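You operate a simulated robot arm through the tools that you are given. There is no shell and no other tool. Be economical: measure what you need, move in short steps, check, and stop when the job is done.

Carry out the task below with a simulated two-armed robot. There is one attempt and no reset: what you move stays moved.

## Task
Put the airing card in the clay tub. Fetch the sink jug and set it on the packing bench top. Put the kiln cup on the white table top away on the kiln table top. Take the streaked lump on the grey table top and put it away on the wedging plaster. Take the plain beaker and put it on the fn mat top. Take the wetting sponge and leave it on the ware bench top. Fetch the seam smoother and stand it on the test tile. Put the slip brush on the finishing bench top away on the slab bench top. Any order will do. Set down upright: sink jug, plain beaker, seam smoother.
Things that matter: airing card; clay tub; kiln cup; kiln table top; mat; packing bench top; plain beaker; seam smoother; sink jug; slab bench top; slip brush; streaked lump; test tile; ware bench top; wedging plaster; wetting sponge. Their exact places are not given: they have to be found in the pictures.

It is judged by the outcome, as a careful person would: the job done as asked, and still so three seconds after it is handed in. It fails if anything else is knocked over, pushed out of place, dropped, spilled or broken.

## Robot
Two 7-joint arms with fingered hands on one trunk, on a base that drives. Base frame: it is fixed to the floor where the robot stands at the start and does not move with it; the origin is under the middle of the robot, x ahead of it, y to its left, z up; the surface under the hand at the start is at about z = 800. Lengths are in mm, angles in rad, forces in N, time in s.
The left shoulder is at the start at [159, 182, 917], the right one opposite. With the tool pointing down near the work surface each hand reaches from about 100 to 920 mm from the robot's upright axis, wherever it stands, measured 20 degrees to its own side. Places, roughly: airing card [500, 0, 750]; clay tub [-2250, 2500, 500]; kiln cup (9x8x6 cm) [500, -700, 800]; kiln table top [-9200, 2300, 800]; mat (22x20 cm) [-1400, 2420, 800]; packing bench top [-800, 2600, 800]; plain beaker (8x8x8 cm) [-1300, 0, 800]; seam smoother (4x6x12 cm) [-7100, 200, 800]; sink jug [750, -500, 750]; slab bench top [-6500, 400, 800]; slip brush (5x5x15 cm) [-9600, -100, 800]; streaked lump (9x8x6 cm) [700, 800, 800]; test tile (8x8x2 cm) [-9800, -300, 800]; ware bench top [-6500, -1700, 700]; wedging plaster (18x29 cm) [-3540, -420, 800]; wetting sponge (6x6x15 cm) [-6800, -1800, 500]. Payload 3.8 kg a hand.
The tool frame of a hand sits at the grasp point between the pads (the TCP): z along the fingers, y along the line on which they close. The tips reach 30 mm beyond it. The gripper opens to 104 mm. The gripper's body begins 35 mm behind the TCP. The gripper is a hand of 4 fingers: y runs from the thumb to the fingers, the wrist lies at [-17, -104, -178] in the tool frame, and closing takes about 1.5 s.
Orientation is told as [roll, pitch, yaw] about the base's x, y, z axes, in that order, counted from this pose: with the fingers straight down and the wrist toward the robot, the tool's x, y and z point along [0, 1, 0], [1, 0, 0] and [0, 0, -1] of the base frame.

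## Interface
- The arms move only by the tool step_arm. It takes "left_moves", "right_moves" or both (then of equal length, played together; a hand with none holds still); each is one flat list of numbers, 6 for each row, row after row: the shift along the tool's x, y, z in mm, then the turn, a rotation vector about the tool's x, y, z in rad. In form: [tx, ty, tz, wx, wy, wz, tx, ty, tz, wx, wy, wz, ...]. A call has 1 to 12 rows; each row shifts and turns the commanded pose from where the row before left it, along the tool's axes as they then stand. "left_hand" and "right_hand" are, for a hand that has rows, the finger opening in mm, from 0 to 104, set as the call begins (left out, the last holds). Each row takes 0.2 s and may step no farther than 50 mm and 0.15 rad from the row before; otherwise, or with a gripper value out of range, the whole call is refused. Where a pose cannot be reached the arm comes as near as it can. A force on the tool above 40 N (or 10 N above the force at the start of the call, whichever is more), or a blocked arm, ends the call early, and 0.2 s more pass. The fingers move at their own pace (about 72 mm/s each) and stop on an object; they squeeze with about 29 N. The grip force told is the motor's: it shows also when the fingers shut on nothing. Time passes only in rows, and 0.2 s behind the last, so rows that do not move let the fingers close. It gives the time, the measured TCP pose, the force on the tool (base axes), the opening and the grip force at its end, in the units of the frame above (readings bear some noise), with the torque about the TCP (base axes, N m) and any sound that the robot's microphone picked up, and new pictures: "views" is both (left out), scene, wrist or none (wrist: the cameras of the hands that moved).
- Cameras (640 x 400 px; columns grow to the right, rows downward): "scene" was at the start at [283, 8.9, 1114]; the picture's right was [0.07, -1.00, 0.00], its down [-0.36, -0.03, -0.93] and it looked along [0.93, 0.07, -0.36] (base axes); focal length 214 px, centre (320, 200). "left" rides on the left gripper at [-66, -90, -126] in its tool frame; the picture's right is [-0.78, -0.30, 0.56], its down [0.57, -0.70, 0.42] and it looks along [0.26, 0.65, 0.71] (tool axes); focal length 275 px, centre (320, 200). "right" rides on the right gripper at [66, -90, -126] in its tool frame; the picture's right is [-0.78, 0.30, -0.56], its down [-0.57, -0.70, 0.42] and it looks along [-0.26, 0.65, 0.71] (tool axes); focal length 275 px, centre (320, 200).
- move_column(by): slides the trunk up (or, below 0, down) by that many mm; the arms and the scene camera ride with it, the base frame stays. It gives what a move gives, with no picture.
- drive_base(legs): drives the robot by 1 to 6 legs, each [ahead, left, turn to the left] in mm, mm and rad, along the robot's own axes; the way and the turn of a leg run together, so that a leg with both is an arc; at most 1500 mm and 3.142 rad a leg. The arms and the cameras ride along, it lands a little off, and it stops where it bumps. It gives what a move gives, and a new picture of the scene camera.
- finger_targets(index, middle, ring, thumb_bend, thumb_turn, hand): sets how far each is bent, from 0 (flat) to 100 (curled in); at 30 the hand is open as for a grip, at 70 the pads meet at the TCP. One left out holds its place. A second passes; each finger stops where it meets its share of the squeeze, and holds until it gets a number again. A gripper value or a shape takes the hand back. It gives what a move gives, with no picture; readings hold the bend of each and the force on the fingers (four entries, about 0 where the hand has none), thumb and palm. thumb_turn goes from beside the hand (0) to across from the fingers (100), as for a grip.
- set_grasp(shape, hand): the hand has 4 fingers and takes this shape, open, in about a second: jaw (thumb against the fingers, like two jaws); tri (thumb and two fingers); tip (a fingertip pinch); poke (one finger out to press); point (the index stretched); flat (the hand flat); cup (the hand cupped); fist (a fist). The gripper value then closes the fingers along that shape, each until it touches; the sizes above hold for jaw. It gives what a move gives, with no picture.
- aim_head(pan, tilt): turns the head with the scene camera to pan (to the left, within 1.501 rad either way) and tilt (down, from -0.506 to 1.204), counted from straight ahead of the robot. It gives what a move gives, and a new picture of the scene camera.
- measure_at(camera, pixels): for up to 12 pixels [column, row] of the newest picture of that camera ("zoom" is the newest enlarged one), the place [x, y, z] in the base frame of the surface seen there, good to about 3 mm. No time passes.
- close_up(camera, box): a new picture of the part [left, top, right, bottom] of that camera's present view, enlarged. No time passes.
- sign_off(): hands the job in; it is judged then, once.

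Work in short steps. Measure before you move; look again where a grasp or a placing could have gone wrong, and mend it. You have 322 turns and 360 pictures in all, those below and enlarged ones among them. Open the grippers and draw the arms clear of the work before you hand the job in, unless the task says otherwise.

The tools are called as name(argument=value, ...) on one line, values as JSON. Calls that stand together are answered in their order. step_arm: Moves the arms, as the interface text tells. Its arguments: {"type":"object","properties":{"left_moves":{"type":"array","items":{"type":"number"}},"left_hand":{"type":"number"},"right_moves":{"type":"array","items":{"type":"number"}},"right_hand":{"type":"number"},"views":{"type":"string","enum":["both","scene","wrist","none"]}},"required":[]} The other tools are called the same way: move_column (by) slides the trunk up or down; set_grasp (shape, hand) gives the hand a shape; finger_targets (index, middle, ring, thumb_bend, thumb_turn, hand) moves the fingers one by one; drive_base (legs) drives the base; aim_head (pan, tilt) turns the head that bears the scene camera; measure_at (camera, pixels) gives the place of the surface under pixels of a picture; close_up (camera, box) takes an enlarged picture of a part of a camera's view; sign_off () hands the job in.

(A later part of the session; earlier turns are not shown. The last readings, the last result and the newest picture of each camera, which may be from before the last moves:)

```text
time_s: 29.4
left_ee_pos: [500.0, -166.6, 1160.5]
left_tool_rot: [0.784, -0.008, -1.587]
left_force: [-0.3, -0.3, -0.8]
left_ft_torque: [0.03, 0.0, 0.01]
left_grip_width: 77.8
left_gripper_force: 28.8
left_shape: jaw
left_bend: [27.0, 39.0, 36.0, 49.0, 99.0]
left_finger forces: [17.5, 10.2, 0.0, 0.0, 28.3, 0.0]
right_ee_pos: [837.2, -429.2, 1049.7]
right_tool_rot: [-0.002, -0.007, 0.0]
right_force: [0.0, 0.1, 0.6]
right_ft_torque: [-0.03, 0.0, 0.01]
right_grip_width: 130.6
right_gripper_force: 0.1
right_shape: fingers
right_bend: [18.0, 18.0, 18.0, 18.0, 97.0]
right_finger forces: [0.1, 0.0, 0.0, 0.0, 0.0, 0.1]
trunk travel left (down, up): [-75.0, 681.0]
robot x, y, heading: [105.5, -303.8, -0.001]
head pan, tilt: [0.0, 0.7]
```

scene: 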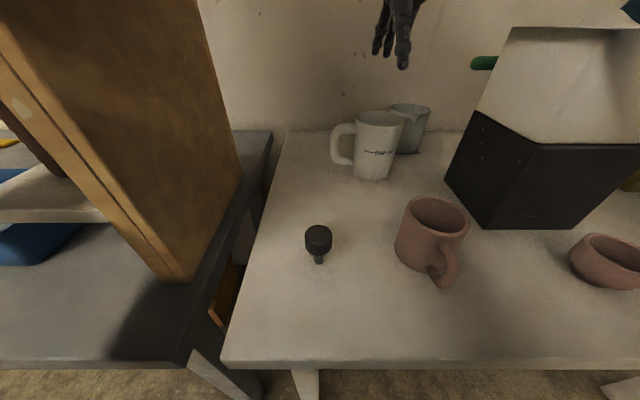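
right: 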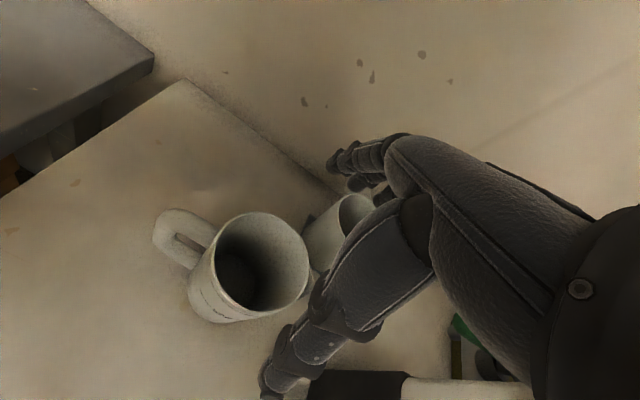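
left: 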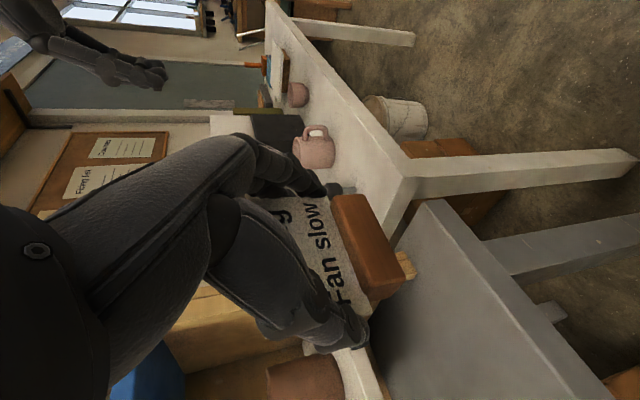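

Now I align over the jug centre and lower to just above the rim to check.

step_arm(right_moves=[8, -14, 0, 0, 0, 0, 0, 0, 35, 0, 0, 0, 0, 0, 30, 0, 0, 0, 0, 0, 0, 0, 0, 0])

close_up(camera="scene", box=[300, 50, 460, 190])

```text
time_s: 30.6
left_ee_pos: [496.4, -162.7, 1161.3]
left_tool_rot: [0.786, -0.012, -1.591]
left_force: [0.2, 0.4, 0.0]
left_ft_torque: [-0.04, 0.02, 0.0]
left_grip_width: 77.9
left_gripper_force: 29.0
left_shape: jaw
left_bend: [27.0, 39.0, 36.0, 49.0, 99.0]
left_finger forces: [17.4, 10.0, 0.0, 0.0, 28.4, 0.1]
right_ee_pos: [815.7, -414.9, 1007.9]
right_tool_rot: [0.0, -0.047, 0.007]
right_force: [0.4, 0.1, 0.4]
right_ft_torque: [-0.03, -0.04, 0.0]
right_grip_width: 130.6
right_gripper_force: 0.1
right_shape: fingers
right_bend: [18.0, 18.0, 18.0, 18.0, 97.0]
right_finger forces: [0.1, 0.0, 0.0, 0.0, 0.0, 0.1]
trunk travel left (down, up): [-75.0, 681.0]
robot x, y, heading: [103.3, -299.6, -0.004]
head pan, tilt: [0.0, 0.7]
stopped in row 4 (right hand): the arm was blocked; the commanded pose is now the measured one
```

scene: 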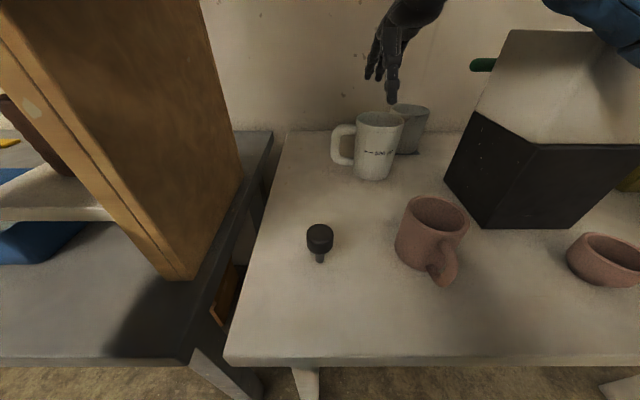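
right: 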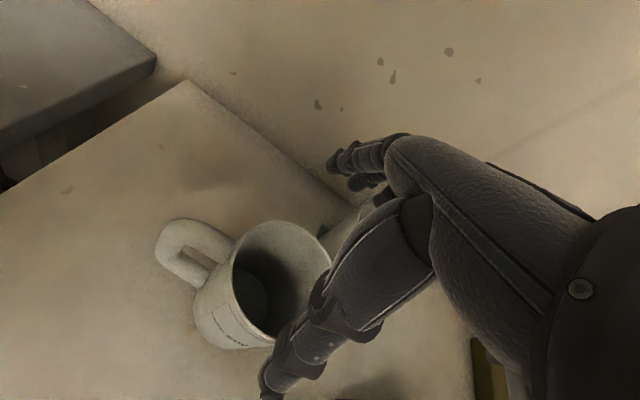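

```text
2.86 times, centred on (380, 120) of scene
```

zoom: 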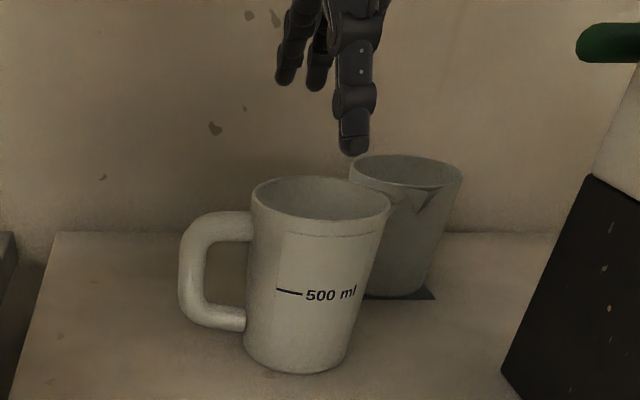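

The right forearm seems stopped by the white box. I raise the hand, then raise the trunk so that the arm comes from above; measure the box too.

measure_at(camera="scene", pixels=[[515, 40], [600, 40], [480, 115], [560, 140], [490, 215], [560, 80], [600, 20], [450, 180]])

step_arm(right_moves=[0, 0, -30, 0, 0, 0, 0, 0, -30, 0, 0, 0], views="none")

move_column(by=250)

```text
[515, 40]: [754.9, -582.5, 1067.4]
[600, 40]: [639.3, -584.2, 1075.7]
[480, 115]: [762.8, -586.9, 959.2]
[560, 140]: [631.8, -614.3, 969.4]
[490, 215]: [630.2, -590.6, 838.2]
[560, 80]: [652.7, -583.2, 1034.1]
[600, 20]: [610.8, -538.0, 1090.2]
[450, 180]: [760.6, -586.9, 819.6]
```

```text
time_s: 31.2
left_ee_pos: [499.0, -166.5, 1158.8]
left_tool_rot: [0.783, -0.007, -1.589]
left_force: [0.5, 0.9, -0.8]
left_ft_torque: [0.01, 0.02, 0.02]
left_grip_width: 77.7
left_gripper_force: 28.5
left_shape: jaw
left_bend: [27.0, 39.0, 36.0, 49.0, 99.0]
left_finger forces: [17.4, 10.1, 0.0, 0.1, 28.2, 0.1]
right_ee_pos: [819.4, -422.3, 1055.8]
right_tool_rot: [0.003, -0.026, 0.004]
right_force: [-0.6, -0.4, -0.9]
right_ft_torque: [-0.04, 0.02, 0.01]
right_grip_width: 130.5
right_gripper_force: 0.0
right_shape: fingers
right_bend: [18.0, 18.0, 18.0, 18.0, 97.0]
right_finger forces: [0.0, 0.0, 0.1, 0.0, 0.0, 0.1]
trunk travel left (down, up): [-75.0, 681.0]
robot x, y, heading: [104.1, -299.7, -0.005]
head pan, tilt: [0.0, 0.7]
```

```text
time_s: 32.5
left_ee_pos: [531.8, -170.7, 1223.1]
left_tool_rot: [0.601, -0.004, -1.598]
left_force: [-24.3, 2.4, -8.3]
left_ft_torque: [-0.34, 0.9, 1.27]
left_grip_width: 74.6
left_gripper_force: 28.7
left_shape: jaw
left_bend: [27.0, 44.0, 36.0, 52.0, 81.0]
left_finger forces: [19.1, 4.9, 0.0, 0.0, 48.8, 0.1]
right_ee_pos: [816.3, -422.8, 1178.6]
right_tool_rot: [0.002, -0.034, 0.004]
right_force: [0.3, 0.5, 0.8]
right_ft_torque: [-0.02, 0.03, -0.01]
right_grip_width: 130.6
right_gripper_force: 0.1
right_shape: fingers
right_bend: [18.0, 18.0, 18.0, 18.0, 97.0]
right_finger forces: [0.0, 0.0, 0.1, 0.1, 0.0, 0.0]
trunk travel left (down, up): [-190.0, 567.0]
robot x, y, heading: [102.7, -303.1, -0.003]
head pan, tilt: [0.0, 0.7]
stopped: the force on the tool passed its limit at 42 N (the readings are from after the stop); the commanded pose is now the measured one
```

The left hand has met the shelf unit; I lower the trunk back right away and look.

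move_column(by=-90)

aim_head(pan=0.6, tilt=0.4)

```text
time_s: 33.8
left_ee_pos: [509.8, -174.6, 1145.9]
left_tool_rot: [0.651, -0.002, -1.598]
left_force: [-0.1, 0.2, -0.7]
left_ft_torque: [-0.02, 0.0, 0.01]
left_grip_width: 77.5
left_gripper_force: 28.9
left_shape: jaw
left_bend: [26.0, 39.0, 36.0, 52.0, 98.0]
left_finger forces: [17.1, 11.9, 0.0, 0.0, 29.9, 0.1]
right_ee_pos: [799.7, -426.2, 1098.9]
right_tool_rot: [0.008, -0.052, 0.002]
right_force: [-0.2, -0.9, 0.5]
right_ft_torque: [-0.03, -0.04, 0.03]
right_grip_width: 130.7
right_gripper_force: 0.0
right_shape: fingers
right_bend: [18.0, 18.0, 18.0, 18.0, 97.0]
right_finger forces: [0.1, 0.0, 0.0, 0.0, 0.1, 0.0]
trunk travel left (down, up): [-100.0, 657.0]
robot x, y, heading: [99.1, -302.7, 0.005]
head pan, tilt: [0.0, 0.7]
```

```text
time_s: 34.8
left_ee_pos: [510.9, -173.9, 1145.1]
left_tool_rot: [0.651, -0.003, -1.599]
left_force: [-0.2, -0.4, -0.1]
left_ft_torque: [0.0, 0.01, -0.01]
left_grip_width: 77.1
left_gripper_force: 29.1
left_shape: jaw
left_bend: [26.0, 39.0, 36.0, 52.0, 98.0]
left_finger forces: [17.0, 11.9, 0.0, 0.0, 29.9, 0.1]
right_ee_pos: [800.7, -425.9, 1098.0]
right_tool_rot: [0.006, -0.052, 0.005]
right_force: [0.3, 0.4, -1.3]
right_ft_torque: [0.01, -0.02, -0.01]
right_grip_width: 130.5
right_gripper_force: 0.0
right_shape: fingers
right_bend: [18.0, 18.0, 18.0, 18.0, 97.0]
right_finger forces: [0.0, 0.0, 0.1, 0.1, 0.0, 0.0]
trunk travel left (down, up): [-100.0, 657.0]
robot x, y, heading: [101.7, -299.6, 0.0]
head pan, tilt: [0.6, 0.4]
```

scene: 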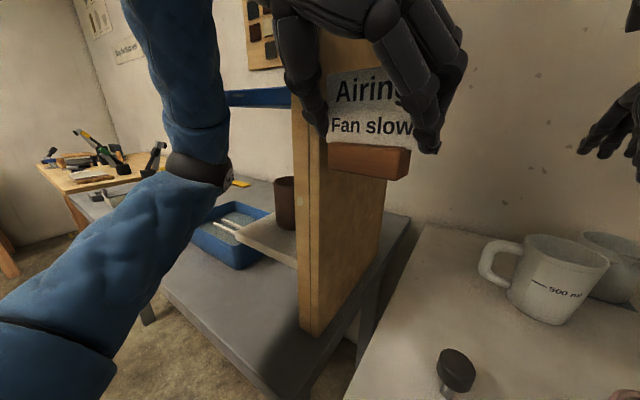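

The card is still held and the unit did not move. I pull the left hand back, and drive the base back 45 and left 50 so the right arm is straighter and its elbow stays off the box.

step_arm(left_moves=[-20, 0, -20, 0, 0, 0, -20, 0, -20, 0, 0, 0], views="none")

drive_base(legs=[[-45, 0, 0], [0, 50, 0]])

move_column(by=-25)

aim_head(pan=-0.3, tilt=0.5)

```text
time_s: 35.4
left_ee_pos: [479.1, -169.4, 1142.6]
left_tool_rot: [0.608, -0.008, -1.596]
left_force: [0.0, -0.5, -0.7]
left_ft_torque: [0.01, 0.01, 0.01]
left_grip_width: 77.6
left_gripper_force: 28.3
left_shape: jaw
left_bend: [26.0, 39.0, 36.0, 52.0, 98.0]
left_finger forces: [17.1, 11.8, 0.1, 0.1, 29.8, 0.0]
right_ee_pos: [820.6, -423.8, 1084.6]
right_tool_rot: [0.001, -0.034, 0.0]
right_force: [-0.3, 0.5, -0.2]
right_ft_torque: [-0.01, 0.0, 0.02]
right_grip_width: 131.0
right_gripper_force: 0.1
right_shape: fingers
right_bend: [18.0, 18.0, 18.0, 18.0, 97.0]
right_finger forces: [0.0, 0.0, 0.0, 0.0, 0.0, 0.0]
trunk travel left (down, up): [-100.0, 657.0]
robot x, y, heading: [102.5, -301.1, -0.003]
head pan, tilt: [0.6, 0.4]
```

```text
time_s: 36.8
left_ee_pos: [434.1, -117.9, 1142.5]
left_tool_rot: [0.611, -0.009, -1.596]
left_force: [0.1, 0.7, -0.7]
left_ft_torque: [-0.02, -0.01, -0.03]
left_grip_width: 77.2
left_gripper_force: 29.1
left_shape: jaw
left_bend: [26.0, 39.0, 36.0, 52.0, 98.0]
left_finger forces: [17.1, 12.0, 0.0, 0.1, 29.8, 0.0]
right_ee_pos: [777.3, -371.1, 1082.3]
right_tool_rot: [0.001, -0.032, 0.003]
right_force: [-0.6, -0.3, -1.0]
right_ft_torque: [0.0, 0.01, 0.01]
right_grip_width: 130.5
right_gripper_force: 0.0
right_shape: fingers
right_bend: [18.0, 18.0, 18.0, 18.0, 97.0]
right_finger forces: [0.0, 0.1, 0.0, 0.0, 0.1, 0.1]
trunk travel left (down, up): [-100.0, 657.0]
robot x, y, heading: [57.4, -253.7, -0.002]
head pan, tilt: [0.6, 0.4]
```

scene: 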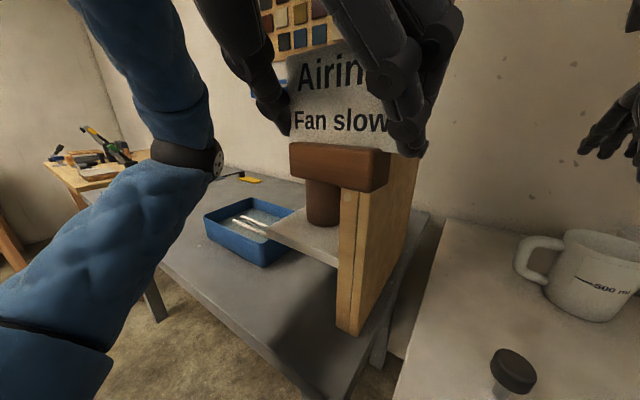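

```text
time_s: 37.5
left_ee_pos: [433.7, -119.0, 1119.0]
left_tool_rot: [0.613, -0.009, -1.595]
left_force: [0.3, -0.2, -1.1]
left_ft_torque: [-0.01, -0.01, -0.01]
left_grip_width: 77.5
left_gripper_force: 29.2
left_shape: jaw
left_bend: [26.0, 39.0, 36.0, 52.0, 98.0]
left_finger forces: [17.1, 11.9, 0.0, 0.0, 29.8, 0.0]
right_ee_pos: [776.0, -372.1, 1060.3]
right_tool_rot: [0.002, -0.032, 0.004]
right_force: [-0.3, 0.8, 0.5]
right_ft_torque: [-0.02, 0.0, -0.02]
right_grip_width: 130.7
right_gripper_force: 0.1
right_shape: fingers
right_bend: [18.0, 18.0, 18.0, 18.0, 97.0]
right_finger forces: [0.0, 0.0, 0.0, 0.1, 0.0, 0.0]
trunk travel left (down, up): [-75.0, 682.0]
robot x, y, heading: [57.9, -251.4, -0.003]
head pan, tilt: [0.6, 0.4]
```

```text
time_s: 38.7
left_ee_pos: [434.8, -119.6, 1117.6]
left_tool_rot: [0.61, -0.007, -1.595]
left_force: [0.2, 0.2, -0.8]
left_ft_torque: [0.04, -0.01, 0.02]
left_grip_width: 77.3
left_gripper_force: 28.5
left_shape: jaw
left_bend: [26.0, 39.0, 36.0, 52.0, 98.0]
left_finger forces: [17.1, 11.8, 0.0, 0.0, 29.8, 0.0]
right_ee_pos: [777.0, -371.7, 1058.1]
right_tool_rot: [0.004, -0.032, 0.003]
right_force: [0.2, 0.3, -0.3]
right_ft_torque: [0.04, 0.0, -0.01]
right_grip_width: 130.6
right_gripper_force: 0.0
right_shape: fingers
right_bend: [18.0, 18.0, 18.0, 18.0, 97.0]
right_finger forces: [0.1, 0.0, 0.1, 0.0, 0.0, 0.1]
trunk travel left (down, up): [-75.0, 682.0]
robot x, y, heading: [56.7, -249.7, -0.003]
head pan, tilt: [-0.3, 0.499]
```

scene: 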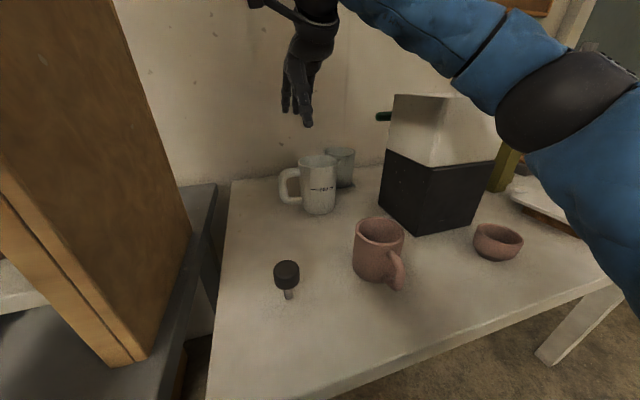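

The elbow rides out over the box, so I back off 40 mm and raise the trunk 250 mm (left hand now well clear of the shelf front), then the forearm slopes down from above.

drive_base(legs=[[-40, 0, 0]])

move_column(by=250)

```text
time_s: 39.6
left_ee_pos: [392.9, -118.9, 1118.4]
left_tool_rot: [0.611, -0.006, -1.595]
left_force: [-0.7, 1.1, -0.2]
left_ft_torque: [0.04, 0.0, 0.0]
left_grip_width: 77.4
left_gripper_force: 28.9
left_shape: jaw
left_bend: [26.0, 39.0, 36.0, 52.0, 98.0]
left_finger forces: [17.1, 11.9, 0.1, 0.1, 29.8, 0.1]
right_ee_pos: [734.3, -372.1, 1059.1]
right_tool_rot: [0.004, -0.034, 0.005]
right_force: [-0.2, -0.4, 0.4]
right_ft_torque: [0.01, -0.03, -0.01]
right_grip_width: 130.6
right_gripper_force: 0.0
right_shape: fingers
right_bend: [18.0, 18.0, 18.0, 18.0, 97.0]
right_finger forces: [0.0, 0.1, 0.0, 0.0, 0.1, 0.0]
trunk travel left (down, up): [-75.0, 682.0]
robot x, y, heading: [21.7, -247.2, -0.003]
head pan, tilt: [-0.3, 0.499]
```

scene: 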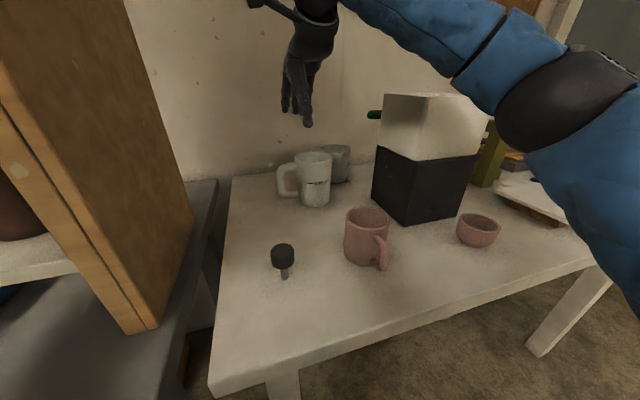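

```text
time_s: 42.2
left_ee_pos: [395.5, -118.0, 1367.6]
left_tool_rot: [0.608, -0.005, -1.595]
left_force: [0.3, -0.2, -0.1]
left_ft_torque: [0.03, 0.04, 0.01]
left_grip_width: 77.4
left_gripper_force: 28.7
left_shape: jaw
left_bend: [26.0, 39.0, 36.0, 52.0, 98.0]
left_finger forces: [17.1, 11.7, 0.0, 0.1, 29.7, 0.0]
right_ee_pos: [706.2, -373.0, 1345.1]
right_tool_rot: [0.002, -0.089, 0.003]
right_force: [-0.1, -0.4, -0.8]
right_ft_torque: [-0.03, -0.01, 0.02]
right_grip_width: 130.8
right_gripper_force: 0.0
right_shape: fingers
right_bend: [18.0, 18.0, 18.0, 18.0, 97.0]
right_finger forces: [0.0, 0.0, 0.1, 0.0, 0.1, 0.1]
trunk travel left (down, up): [-325.0, 432.0]
robot x, y, heading: [17.1, -250.6, 0.002]
head pan, tilt: [-0.3, 0.499]
```

Now I bring the right hand down over the jug.

step_arm(right_moves=[-5, 0, 40, 0.03, 0, 0, -5, 0, 40, 0.03, 0, 0, -5, 12, 40, 0.03, 0, 0, -5, 15, 40, 0, 0, 0, -5, 15, 40, 0, 0, 0, -5, 15, 40, 0, 0, 0, -6, 20, 40, 0, 0, 0, -6, 20, 40, 0, 0, 0, -6, 20, 30, 0, 0, 0, 0, 0, 0, 0, 0, 0])

```text
time_s: 44.4
left_ee_pos: [393.6, -119.6, 1368.7]
left_tool_rot: [0.61, -0.005, -1.595]
left_force: [-0.1, -0.7, -1.0]
left_ft_torque: [0.05, 0.02, 0.03]
left_grip_width: 77.3
left_gripper_force: 29.1
left_shape: jaw
left_bend: [26.0, 39.0, 36.0, 52.0, 98.0]
left_finger forces: [17.0, 11.7, 0.1, 0.1, 29.7, 0.0]
right_ee_pos: [801.0, -416.1, 1001.6]
right_tool_rot: [0.003, -0.002, 0.005]
right_force: [-1.1, -0.1, -0.6]
right_ft_torque: [-0.01, 0.0, -0.01]
right_grip_width: 130.5
right_gripper_force: 0.2
right_shape: fingers
right_bend: [18.0, 18.0, 18.0, 18.0, 97.0]
right_finger forces: [0.0, 0.0, 0.0, 0.0, 0.1, 0.0]
right hand out of reach, approached as far as the arm can: row 8, 9
trunk travel left (down, up): [-325.0, 432.0]
robot x, y, heading: [15.5, -252.5, -0.004]
head pan, tilt: [-0.3, 0.499]
```

scene: 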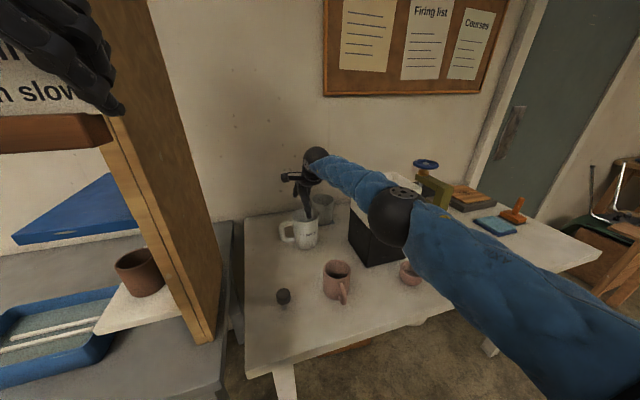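
right: 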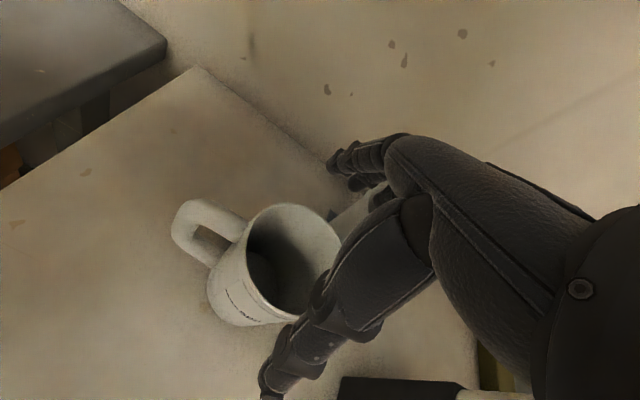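

Reach is about 25 mm short; I drive ahead 40 mm.

drive_base(legs=[[40, 0, 0]])

close_up(camera="right", box=[120, 120, 440, 400])

```text
time_s: 45.2
left_ee_pos: [438.3, -119.3, 1366.9]
left_tool_rot: [0.609, -0.008, -1.595]
left_force: [0.5, 0.1, -1.0]
left_ft_torque: [0.0, 0.03, 0.02]
left_grip_width: 77.4
left_gripper_force: 29.0
left_shape: jaw
left_bend: [26.0, 39.0, 36.0, 52.0, 98.0]
left_finger forces: [17.1, 11.9, 0.1, 0.2, 29.8, 0.0]
right_ee_pos: [843.3, -416.3, 999.9]
right_tool_rot: [0.003, 0.005, 0.004]
right_force: [1.2, 0.0, 0.8]
right_ft_torque: [0.0, 0.07, 0.03]
right_grip_width: 130.8
right_gripper_force: 0.1
right_shape: fingers
right_bend: [18.0, 18.0, 18.0, 18.0, 97.0]
right_finger forces: [0.1, 0.0, 0.1, 0.1, 0.1, 0.1]
trunk travel left (down, up): [-325.0, 432.0]
robot x, y, heading: [61.3, -252.6, -0.003]
head pan, tilt: [-0.3, 0.499]
```

scene: 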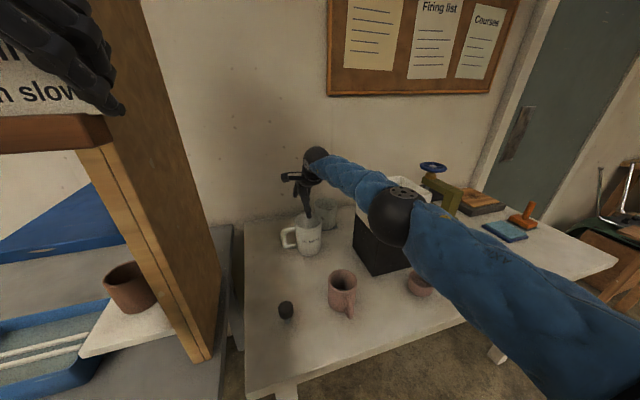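

```text
1.43 times, centred on (280, 260) of right
```

zoom: 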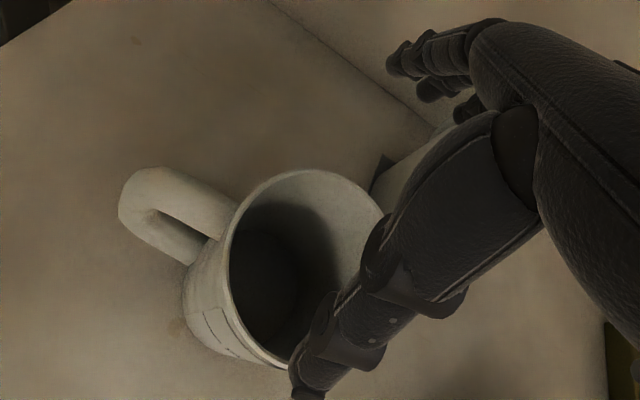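

measure_at(camera="zoom", pixels=[[231, 260], [300, 172], [345, 180], [240, 225], [262, 345], [240, 315], [305, 388], [400, 68], [430, 92], [465, 112]])

```text
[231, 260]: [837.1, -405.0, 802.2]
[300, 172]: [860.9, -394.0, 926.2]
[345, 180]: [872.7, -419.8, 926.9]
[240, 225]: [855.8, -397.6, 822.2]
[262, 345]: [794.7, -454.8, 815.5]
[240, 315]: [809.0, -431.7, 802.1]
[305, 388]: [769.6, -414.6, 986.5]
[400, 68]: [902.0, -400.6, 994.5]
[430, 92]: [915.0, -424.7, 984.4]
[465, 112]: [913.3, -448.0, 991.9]
```

The jug centre is 16 mm nearer and 5 mm right of the hand's centre; I correct and lower to TCP z≈908.

step_arm(right_moves=[-5, -16, 0, 0, 0, 0, 0, 0, 30, 0, 0, 0, 0, 0, 30, 0, 0, 0, 0, 0, 30, 0, 0, 0, 0, 0, 0, 0, 0, 0])

```text
time_s: 46.4
left_ee_pos: [434.3, -119.7, 1366.9]
left_tool_rot: [0.611, -0.006, -1.594]
left_force: [0.3, 0.5, -1.8]
left_ft_torque: [-0.02, -0.02, 0.02]
left_grip_width: 77.1
left_gripper_force: 28.8
left_shape: jaw
left_bend: [26.0, 39.0, 36.0, 52.0, 98.0]
left_finger forces: [17.2, 11.8, 0.1, 0.0, 29.7, 0.1]
right_ee_pos: [825.8, -421.8, 912.0]
right_tool_rot: [0.003, -0.001, 0.003]
right_force: [-0.1, 0.5, 0.4]
right_ft_torque: [0.02, 0.02, 0.0]
right_grip_width: 131.5
right_gripper_force: 0.7
right_shape: fingers
right_bend: [18.0, 18.0, 18.0, 18.0, 97.0]
right_finger forces: [0.6, 0.1, 0.0, 0.0, 0.8, 0.0]
trunk travel left (down, up): [-325.0, 432.0]
robot x, y, heading: [55.9, -251.4, -0.0]
head pan, tilt: [-0.3, 0.499]
```

scene: 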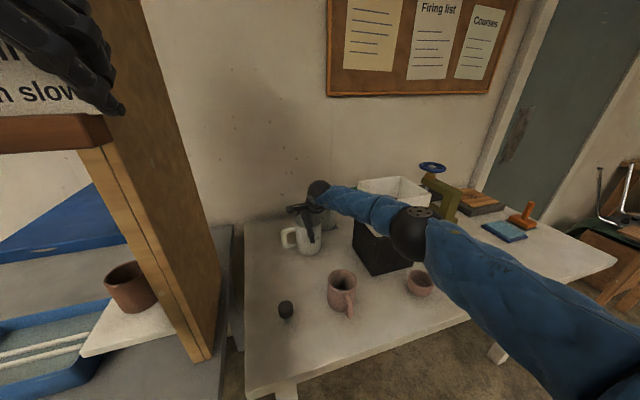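
right: 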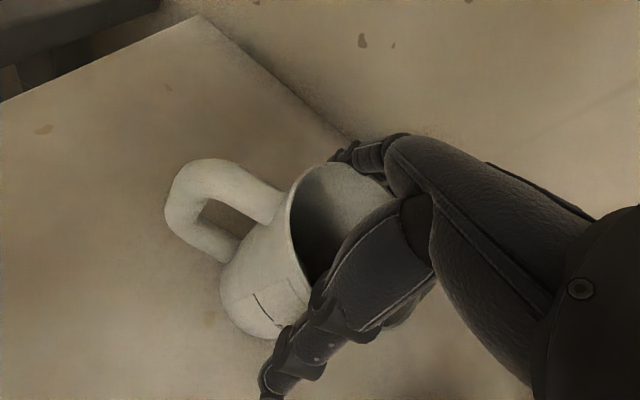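

Fingers straddle the jug's rim with it between them; I close.

step_arm(right_moves=[0, 0, 0, 0, 0, 0, 0, 0, 0, 0, 0, 0, 0, 0, 0, 0, 0, 0, 0, 0, 0, 0, 0, 0, 0, 0, 0, 0, 0, 0, 0, 0, 0, 0, 0, 0], right_hand=60, views="wrist")

```text
time_s: 47.8
left_ee_pos: [434.4, -118.4, 1368.5]
left_tool_rot: [0.612, -0.007, -1.596]
left_force: [-1.2, 0.6, -1.1]
left_ft_torque: [-0.03, 0.05, 0.01]
left_grip_width: 77.2
left_gripper_force: 29.5
left_shape: jaw
left_bend: [26.0, 39.0, 36.0, 52.0, 98.0]
left_finger forces: [17.1, 11.8, 0.0, 0.1, 29.7, 0.0]
right_ee_pos: [826.7, -420.1, 913.4]
right_tool_rot: [0.003, -0.001, 0.002]
right_force: [1.7, 0.5, 9.4]
right_ft_torque: [-0.1, -0.7, 0.04]
right_grip_width: 76.0
right_gripper_force: 29.0
right_shape: jaw
right_bend: [23.0, 32.0, 32.0, 53.0, 98.0]
right_finger forces: [39.0, 16.1, 4.3, 0.0, 55.4, 0.0]
trunk travel left (down, up): [-325.0, 432.0]
robot x, y, heading: [56.3, -249.7, -0.003]
head pan, tilt: [-0.3, 0.499]
```

right: 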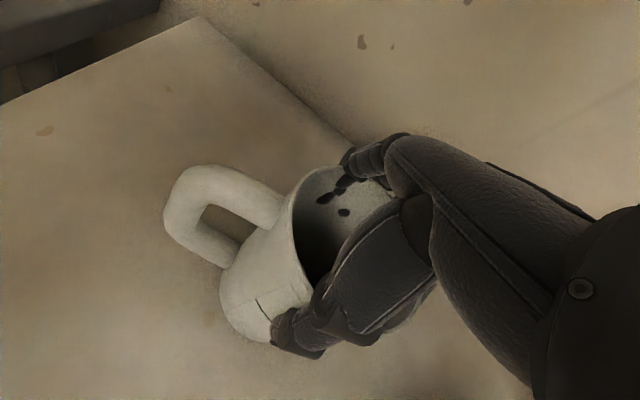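

The jug is gripped; I lift it gently straight up.

step_arm(right_moves=[0, 0, -10, 0, 0, 0, 0, 0, -15, 0, 0, 0, 0, 0, -25, 0, 0, 0, 0, 0, -25, 0, 0, 0])

```text
time_s: 48.8
left_ee_pos: [435.6, -118.6, 1367.1]
left_tool_rot: [0.61, -0.007, -1.597]
left_force: [-0.3, 0.6, -1.3]
left_ft_torque: [-0.01, 0.03, 0.02]
left_grip_width: 77.1
left_gripper_force: 29.2
left_shape: jaw
left_bend: [26.0, 39.0, 36.0, 52.0, 98.0]
left_finger forces: [17.1, 11.8, 0.0, 0.1, 29.8, 0.1]
right_ee_pos: [824.2, -422.0, 985.1]
right_tool_rot: [0.003, 0.002, 0.005]
right_force: [0.2, 0.3, -0.2]
right_ft_torque: [-0.01, 0.0, 0.0]
right_grip_width: 75.8
right_gripper_force: 29.3
right_shape: jaw
right_bend: [23.0, 32.0, 32.0, 53.0, 98.0]
right_finger forces: [35.3, 15.5, 3.7, 0.0, 54.3, 0.1]
trunk travel left (down, up): [-325.0, 432.0]
robot x, y, heading: [56.0, -248.5, -0.002]
head pan, tilt: [-0.3, 0.499]
```

scene: 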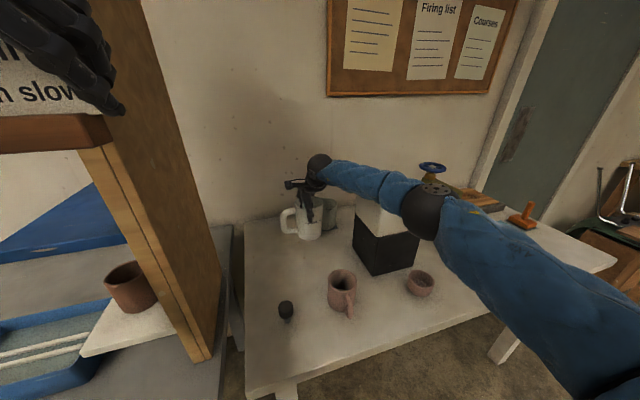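
right: 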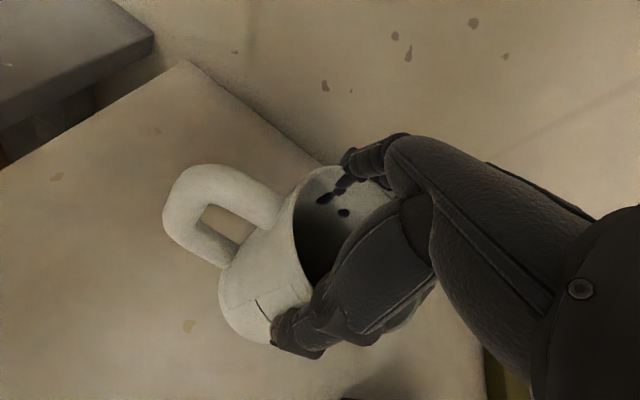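

Jug lifted. I raise the trunk 120 mm more and then drive back 350 mm clear of the tables.

move_column(by=120)

drive_base(legs=[[-450, 0, 0]])

aim_head(pan=1.5, tilt=0.25)

```text
time_s: 50.3
left_ee_pos: [435.0, -119.8, 1486.4]
left_tool_rot: [0.609, -0.007, -1.595]
left_force: [0.7, -0.1, -0.8]
left_ft_torque: [0.0, 0.02, 0.02]
left_grip_width: 77.4
left_gripper_force: 29.5
left_shape: jaw
left_bend: [26.0, 39.0, 36.0, 52.0, 98.0]
left_finger forces: [17.2, 11.9, 0.0, 0.0, 29.7, 0.1]
right_ee_pos: [820.9, -421.4, 1123.1]
right_tool_rot: [0.003, -0.023, 0.003]
right_force: [0.7, 0.5, -0.2]
right_ft_torque: [0.02, -0.02, -0.01]
right_grip_width: 75.9
right_gripper_force: 29.6
right_shape: jaw
right_bend: [23.0, 32.0, 32.0, 54.0, 98.0]
right_finger forces: [34.7, 15.5, 3.7, 0.0, 53.6, 0.1]
trunk travel left (down, up): [-445.0, 312.0]
robot x, y, heading: [57.6, -249.1, -0.0]
head pan, tilt: [-0.3, 0.499]
```

```text
time_s: 53.0
left_ee_pos: [-14.1, -118.5, 1488.1]
left_tool_rot: [0.61, -0.007, -1.594]
left_force: [-0.4, -0.5, -0.8]
left_ft_torque: [0.01, -0.05, -0.04]
left_grip_width: 77.4
left_gripper_force: 29.7
left_shape: jaw
left_bend: [26.0, 39.0, 36.0, 52.0, 98.0]
left_finger forces: [17.1, 11.9, 0.0, 0.1, 29.6, 0.0]
right_ee_pos: [370.5, -421.3, 1124.0]
right_tool_rot: [0.002, -0.023, 0.003]
right_force: [-0.7, -0.3, -0.5]
right_ft_torque: [-0.03, 0.02, 0.01]
right_grip_width: 75.5
right_gripper_force: 28.7
right_shape: jaw
right_bend: [23.0, 32.0, 32.0, 54.0, 98.0]
right_finger forces: [34.6, 15.5, 3.6, 0.0, 53.5, 0.0]
trunk travel left (down, up): [-445.0, 312.0]
robot x, y, heading: [-389.7, -251.1, 0.001]
head pan, tilt: [-0.3, 0.499]
```

scene: 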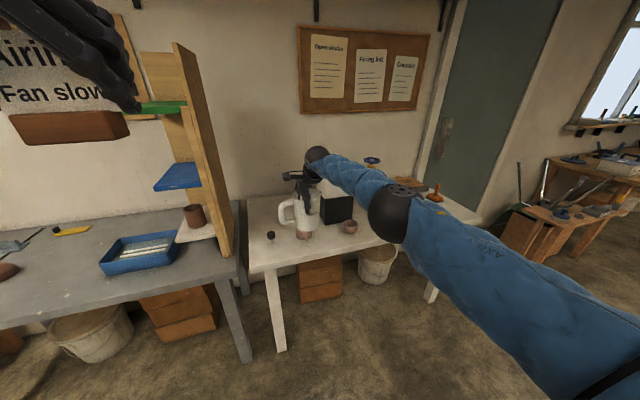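

```text
time_s: 54.9
left_ee_pos: [-14.6, -119.0, 1488.4]
left_tool_rot: [0.607, -0.008, -1.596]
left_force: [0.2, -0.6, -0.8]
left_ft_torque: [0.03, 0.01, -0.02]
left_grip_width: 77.2
left_gripper_force: 29.2
left_shape: jaw
left_bend: [26.0, 39.0, 36.0, 52.0, 98.0]
left_finger forces: [17.1, 11.9, 0.0, 0.1, 29.6, 0.0]
right_ee_pos: [371.5, -421.0, 1124.4]
right_tool_rot: [0.002, -0.022, 0.004]
right_force: [0.4, 0.6, -2.0]
right_ft_torque: [0.01, 0.0, -0.03]
right_grip_width: 75.6
right_gripper_force: 28.6
right_shape: jaw
right_bend: [23.0, 32.0, 32.0, 54.0, 98.0]
right_finger forces: [34.7, 15.4, 3.8, 0.0, 53.3, 0.0]
trunk travel left (down, up): [-445.0, 312.0]
robot x, y, heading: [-393.3, -251.5, -0.0]
head pan, tilt: [1.499, 0.25]
```

scene: 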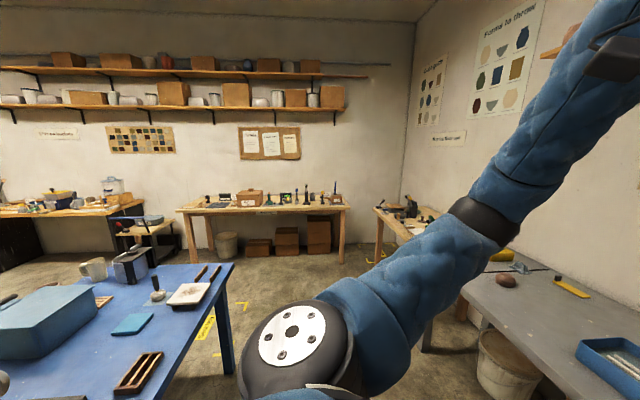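

I measure the benches seen on the left side.

measure_at(camera="scene", pixels=[[185, 212], [345, 208], [260, 205], [220, 270], [100, 208], [140, 205], [370, 210], [155, 240], [225, 275], [110, 390], [60, 210], [226, 245]])

close_up(camera="scene", box=[0, 160, 240, 310])

close_up(camera="scene", box=[170, 150, 410, 300])

```text
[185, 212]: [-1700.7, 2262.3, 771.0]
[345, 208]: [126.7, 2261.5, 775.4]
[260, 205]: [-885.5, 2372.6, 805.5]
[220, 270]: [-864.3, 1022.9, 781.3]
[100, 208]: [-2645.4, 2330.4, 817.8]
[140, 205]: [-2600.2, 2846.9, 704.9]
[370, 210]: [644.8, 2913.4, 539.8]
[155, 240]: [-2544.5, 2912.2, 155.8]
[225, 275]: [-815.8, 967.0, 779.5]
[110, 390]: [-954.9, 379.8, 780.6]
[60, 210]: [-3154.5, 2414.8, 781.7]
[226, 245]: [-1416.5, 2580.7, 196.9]
```

```text
2.67 times, centred on (120, 235) of scene
```

zoom: 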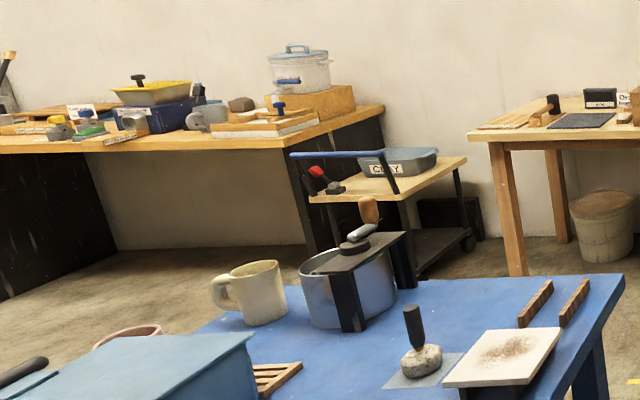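

```text
2.67 times, centred on (290, 225) of scene
```

zoom: 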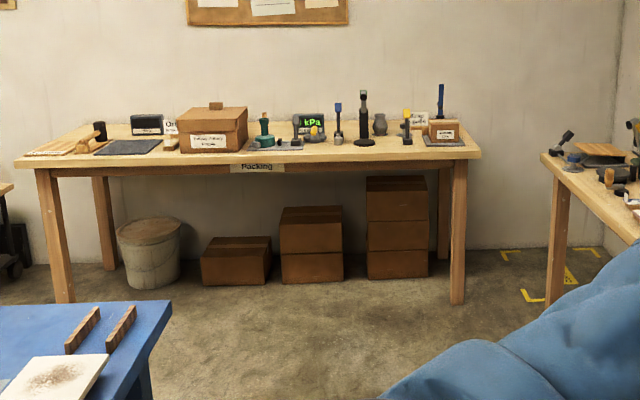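

The packing bench spans x −1700..127 with front at y≈2262; the clay tub sits on a trolley near (−2300,2500). I turn left and drive up the aisle.

drive_base(legs=[[0, 0, 1.571], [1300, -150, 0]])

aim_head(pan=0.3, tilt=0.45)

```text
time_s: 65.2
left_ee_pos: [-357.2, 1427.5, 1486.7]
left_tool_rot: [0.611, -0.008, -0.037]
left_force: [-0.1, 0.1, -1.4]
left_ft_torque: [-0.03, 0.0, 0.0]
left_grip_width: 77.2
left_gripper_force: 29.3
left_shape: jaw
left_bend: [26.0, 39.0, 36.0, 52.0, 98.0]
left_finger forces: [16.9, 11.7, 0.0, 0.0, 29.3, 0.1]
right_ee_pos: [-48.7, 1809.1, 1124.2]
right_tool_rot: [0.001, -0.022, 1.564]
right_force: [-1.1, 0.0, -1.6]
right_ft_torque: [0.03, -0.03, 0.02]
right_grip_width: 75.5
right_gripper_force: 29.1
right_shape: jaw
right_bend: [23.0, 33.0, 33.0, 54.0, 98.0]
right_finger forces: [32.0, 15.2, 3.7, 0.0, 48.9, 0.1]
trunk travel left (down, up): [-445.0, 312.0]
robot x, y, heading: [-228.7, 1048.6, 1.559]
head pan, tilt: [1.499, 0.25]
```

scene: 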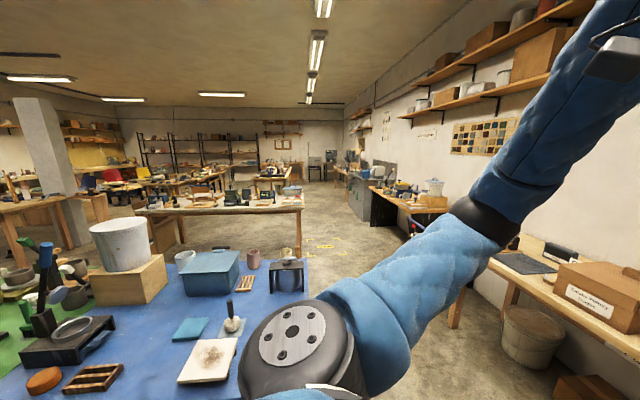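

```text
time_s: 66.6
left_ee_pos: [-356.4, 1427.6, 1486.6]
left_tool_rot: [0.609, -0.007, -0.038]
left_force: [0.6, 0.2, -0.9]
left_ft_torque: [0.03, -0.01, -0.01]
left_grip_width: 77.2
left_gripper_force: 29.3
left_shape: jaw
left_bend: [26.0, 39.0, 36.0, 52.0, 98.0]
left_finger forces: [17.0, 11.8, 0.0, 0.0, 29.3, 0.0]
right_ee_pos: [-48.3, 1808.5, 1123.9]
right_tool_rot: [0.001, -0.023, 1.565]
right_force: [0.9, -0.3, -0.9]
right_ft_torque: [0.01, -0.03, 0.02]
right_grip_width: 75.5
right_gripper_force: 28.9
right_shape: jaw
right_bend: [23.0, 33.0, 33.0, 54.0, 98.0]
right_finger forces: [32.0, 15.1, 3.5, 0.0, 48.9, 0.1]
trunk travel left (down, up): [-445.0, 312.0]
robot x, y, heading: [-227.3, 1050.3, 1.556]
head pan, tilt: [0.3, 0.45]
```

scene: 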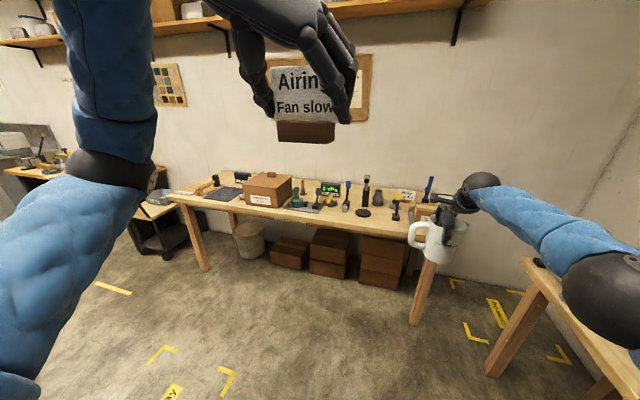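

I zoom on the packing bench to find a free spot for the jug.

close_up(camera="scene", box=[165, 150, 445, 240])

```text
2.29 times, centred on (305, 195) of scene
```

zoom: 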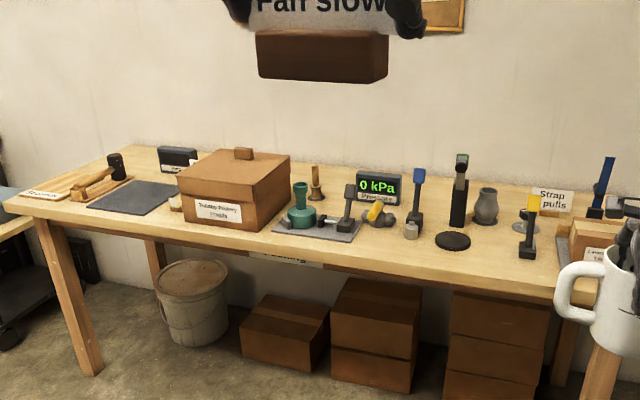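

measure_at(camera="zoom", pixels=[[488, 262], [487, 240], [452, 242], [470, 245], [522, 255], [400, 250], [412, 237], [385, 226], [485, 224], [345, 238], [500, 275], [145, 195]])

```text
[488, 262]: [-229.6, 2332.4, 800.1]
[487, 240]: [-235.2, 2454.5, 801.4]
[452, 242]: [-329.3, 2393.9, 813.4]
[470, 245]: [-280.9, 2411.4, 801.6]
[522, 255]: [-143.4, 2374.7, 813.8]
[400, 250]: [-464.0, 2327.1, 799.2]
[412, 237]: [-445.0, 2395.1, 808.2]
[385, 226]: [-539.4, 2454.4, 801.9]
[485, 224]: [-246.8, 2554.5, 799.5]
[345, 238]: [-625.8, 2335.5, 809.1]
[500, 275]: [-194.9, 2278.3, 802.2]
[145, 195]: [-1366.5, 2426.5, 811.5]
```

Spot at about (−228,2325) is free. I drive so the right hand comes over it (robot at about (−407,1566)).

drive_base(legs=[[350, 0, 0.013], [160, 180, 0]])

aim_head(pan=-0.15, tilt=0.75)

```text
time_s: 70.3
left_ee_pos: [-541.1, 1934.4, 1487.5]
left_tool_rot: [0.61, -0.01, -0.021]
left_force: [0.0, 1.0, -0.9]
left_ft_torque: [-0.04, -0.03, 0.01]
left_grip_width: 77.0
left_gripper_force: 29.1
left_shape: jaw
left_bend: [26.0, 39.0, 36.0, 52.0, 98.0]
left_finger forces: [16.9, 11.7, 0.1, 0.0, 29.5, 0.1]
right_ee_pos: [-239.1, 2321.9, 1123.9]
right_tool_rot: [0.003, -0.021, 1.579]
right_force: [0.0, 0.6, -1.0]
right_ft_torque: [-0.01, -0.04, 0.03]
right_grip_width: 75.5
right_gripper_force: 28.3
right_shape: jaw
right_bend: [23.0, 33.0, 33.0, 54.0, 98.0]
right_finger forces: [32.0, 15.3, 3.4, 0.0, 48.9, 0.0]
trunk travel left (down, up): [-445.0, 312.0]
robot x, y, heading: [-407.4, 1555.1, 1.576]
head pan, tilt: [0.3, 0.45]
```

scene: 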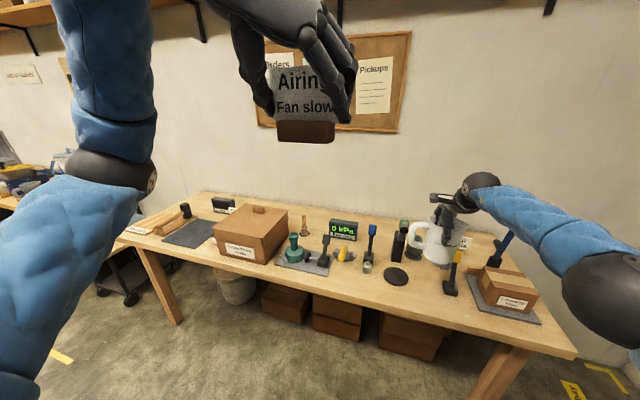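

```text
time_s: 71.2
left_ee_pos: [-539.7, 1933.3, 1487.3]
left_tool_rot: [0.61, -0.005, -0.02]
left_force: [0.3, -0.7, -0.9]
left_ft_torque: [0.01, 0.0, -0.04]
left_grip_width: 77.6
left_gripper_force: 29.9
left_shape: jaw
left_bend: [26.0, 39.0, 36.0, 52.0, 98.0]
left_finger forces: [16.9, 11.7, 0.0, 0.0, 29.4, 0.1]
right_ee_pos: [-238.5, 2320.3, 1123.5]
right_tool_rot: [0.001, -0.023, 1.58]
right_force: [-0.2, -0.1, -1.1]
right_ft_torque: [0.0, -0.04, -0.02]
right_grip_width: 75.7
right_gripper_force: 29.2
right_shape: jaw
right_bend: [23.0, 33.0, 33.0, 54.0, 98.0]
right_finger forces: [32.0, 15.3, 3.7, 0.1, 48.9, 0.1]
trunk travel left (down, up): [-445.0, 312.0]
robot x, y, heading: [-403.0, 1556.2, 1.572]
head pan, tilt: [-0.15, 0.75]
```

scene: 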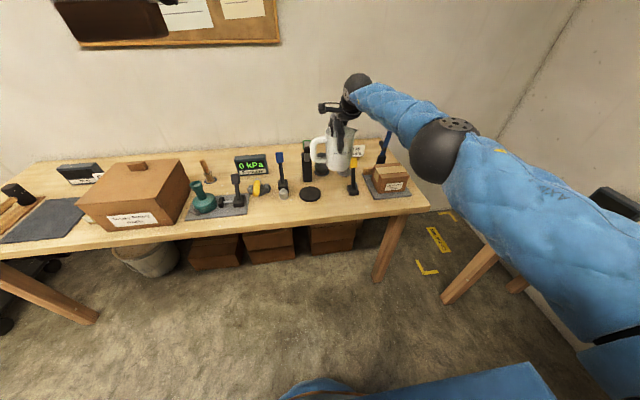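

close_up(camera="scene", box=[250, 110, 430, 222])

measure_at(camera="scene", pixels=[[299, 195], [321, 195], [310, 201], [353, 192], [347, 192], [354, 158], [307, 178], [335, 205], [366, 195], [326, 165], [340, 180]])

```text
3.56 times, centred on (340, 166) of scene
```

zoom: 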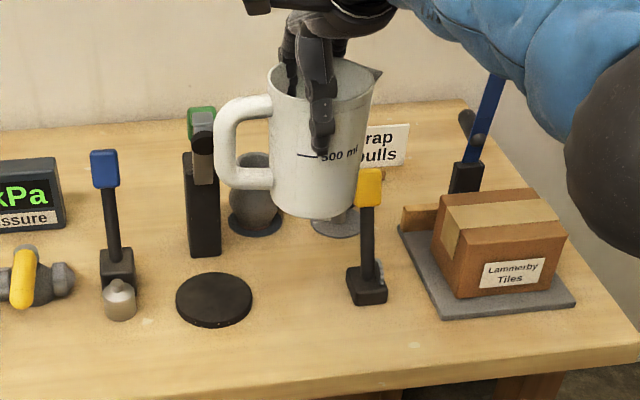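

```text
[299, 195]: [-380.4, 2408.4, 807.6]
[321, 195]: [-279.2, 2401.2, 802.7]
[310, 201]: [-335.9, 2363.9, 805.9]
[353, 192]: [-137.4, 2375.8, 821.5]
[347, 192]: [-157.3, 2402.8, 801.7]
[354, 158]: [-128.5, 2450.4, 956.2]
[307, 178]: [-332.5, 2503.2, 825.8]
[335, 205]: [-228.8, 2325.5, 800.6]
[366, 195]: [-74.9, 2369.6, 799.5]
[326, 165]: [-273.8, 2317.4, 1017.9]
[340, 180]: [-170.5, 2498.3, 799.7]
```

The jug has clear room at (−238,2320). I lower the trunk 170, then the arm the rest.

move_column(by=-170)

close_up(camera="scene", box=[220, 60, 460, 210])

```text
time_s: 73.1
left_ee_pos: [-539.8, 1933.6, 1318.4]
left_tool_rot: [0.611, -0.007, -0.019]
left_force: [-0.6, 0.6, -0.5]
left_ft_torque: [0.03, 0.0, -0.01]
left_grip_width: 77.3
left_gripper_force: 28.5
left_shape: jaw
left_bend: [26.0, 39.0, 36.0, 52.0, 98.0]
left_finger forces: [16.9, 11.7, 0.0, 0.0, 29.4, 0.0]
right_ee_pos: [-238.6, 2320.0, 955.0]
right_tool_rot: [0.003, -0.023, 1.581]
right_force: [-1.0, -0.4, -0.9]
right_ft_torque: [-0.03, -0.02, -0.02]
right_grip_width: 75.6
right_gripper_force: 28.9
right_shape: jaw
right_bend: [23.0, 33.0, 33.0, 54.0, 98.0]
right_finger forces: [31.7, 15.3, 3.6, 0.0, 48.6, 0.0]
trunk travel left (down, up): [-275.0, 482.0]
robot x, y, heading: [-405.2, 1554.2, 1.577]
head pan, tilt: [-0.15, 0.75]
```

```text
2.67 times, centred on (340, 135) of scene
```

zoom: 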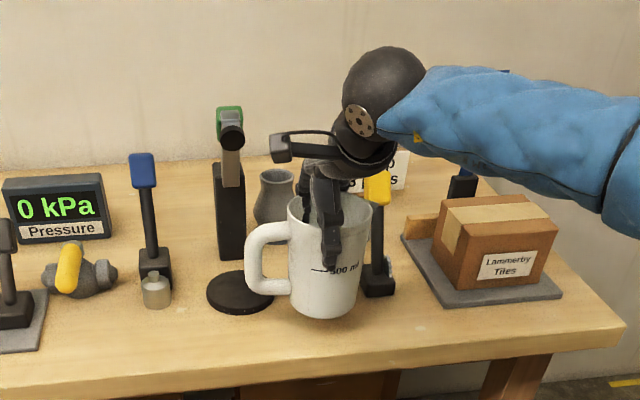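

step_arm(right_moves=[0, 0, 12, 0, 0, 0, 0, 0, 12, 0, 0, 0, 0, 0, 10, 0, 0, 0, 0, 0, 6, 0, 0, 0, 0, 0, 3, 0, 0, 0], views="none")

close_up(camera="scene", box=[220, 60, 460, 210])

```text
time_s: 74.3
left_ee_pos: [-540.9, 1932.3, 1317.4]
left_tool_rot: [0.612, -0.007, -0.018]
left_force: [0.5, -0.4, -1.2]
left_ft_torque: [-0.01, 0.02, -0.02]
left_grip_width: 77.3
left_gripper_force: 29.0
left_shape: jaw
left_bend: [26.0, 39.0, 36.0, 52.0, 98.0]
left_finger forces: [16.9, 11.7, 0.1, 0.1, 29.4, 0.0]
right_ee_pos: [-239.2, 2321.5, 913.3]
right_tool_rot: [0.002, -0.025, 1.579]
right_force: [-0.4, -0.4, 3.5]
right_ft_torque: [0.06, -0.1, 0.01]
right_grip_width: 75.6
right_gripper_force: 29.2
right_shape: jaw
right_bend: [23.0, 33.0, 33.0, 54.0, 98.0]
right_finger forces: [32.3, 15.4, 3.7, 0.0, 49.3, 0.0]
trunk travel left (down, up): [-275.0, 482.0]
robot x, y, heading: [-409.0, 1557.6, 1.578]
head pan, tilt: [-0.15, 0.75]
```

```text
2.67 times, centred on (340, 135) of scene
```

zoom: 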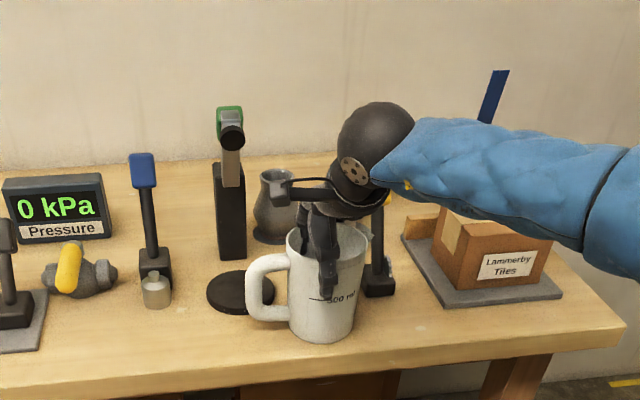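

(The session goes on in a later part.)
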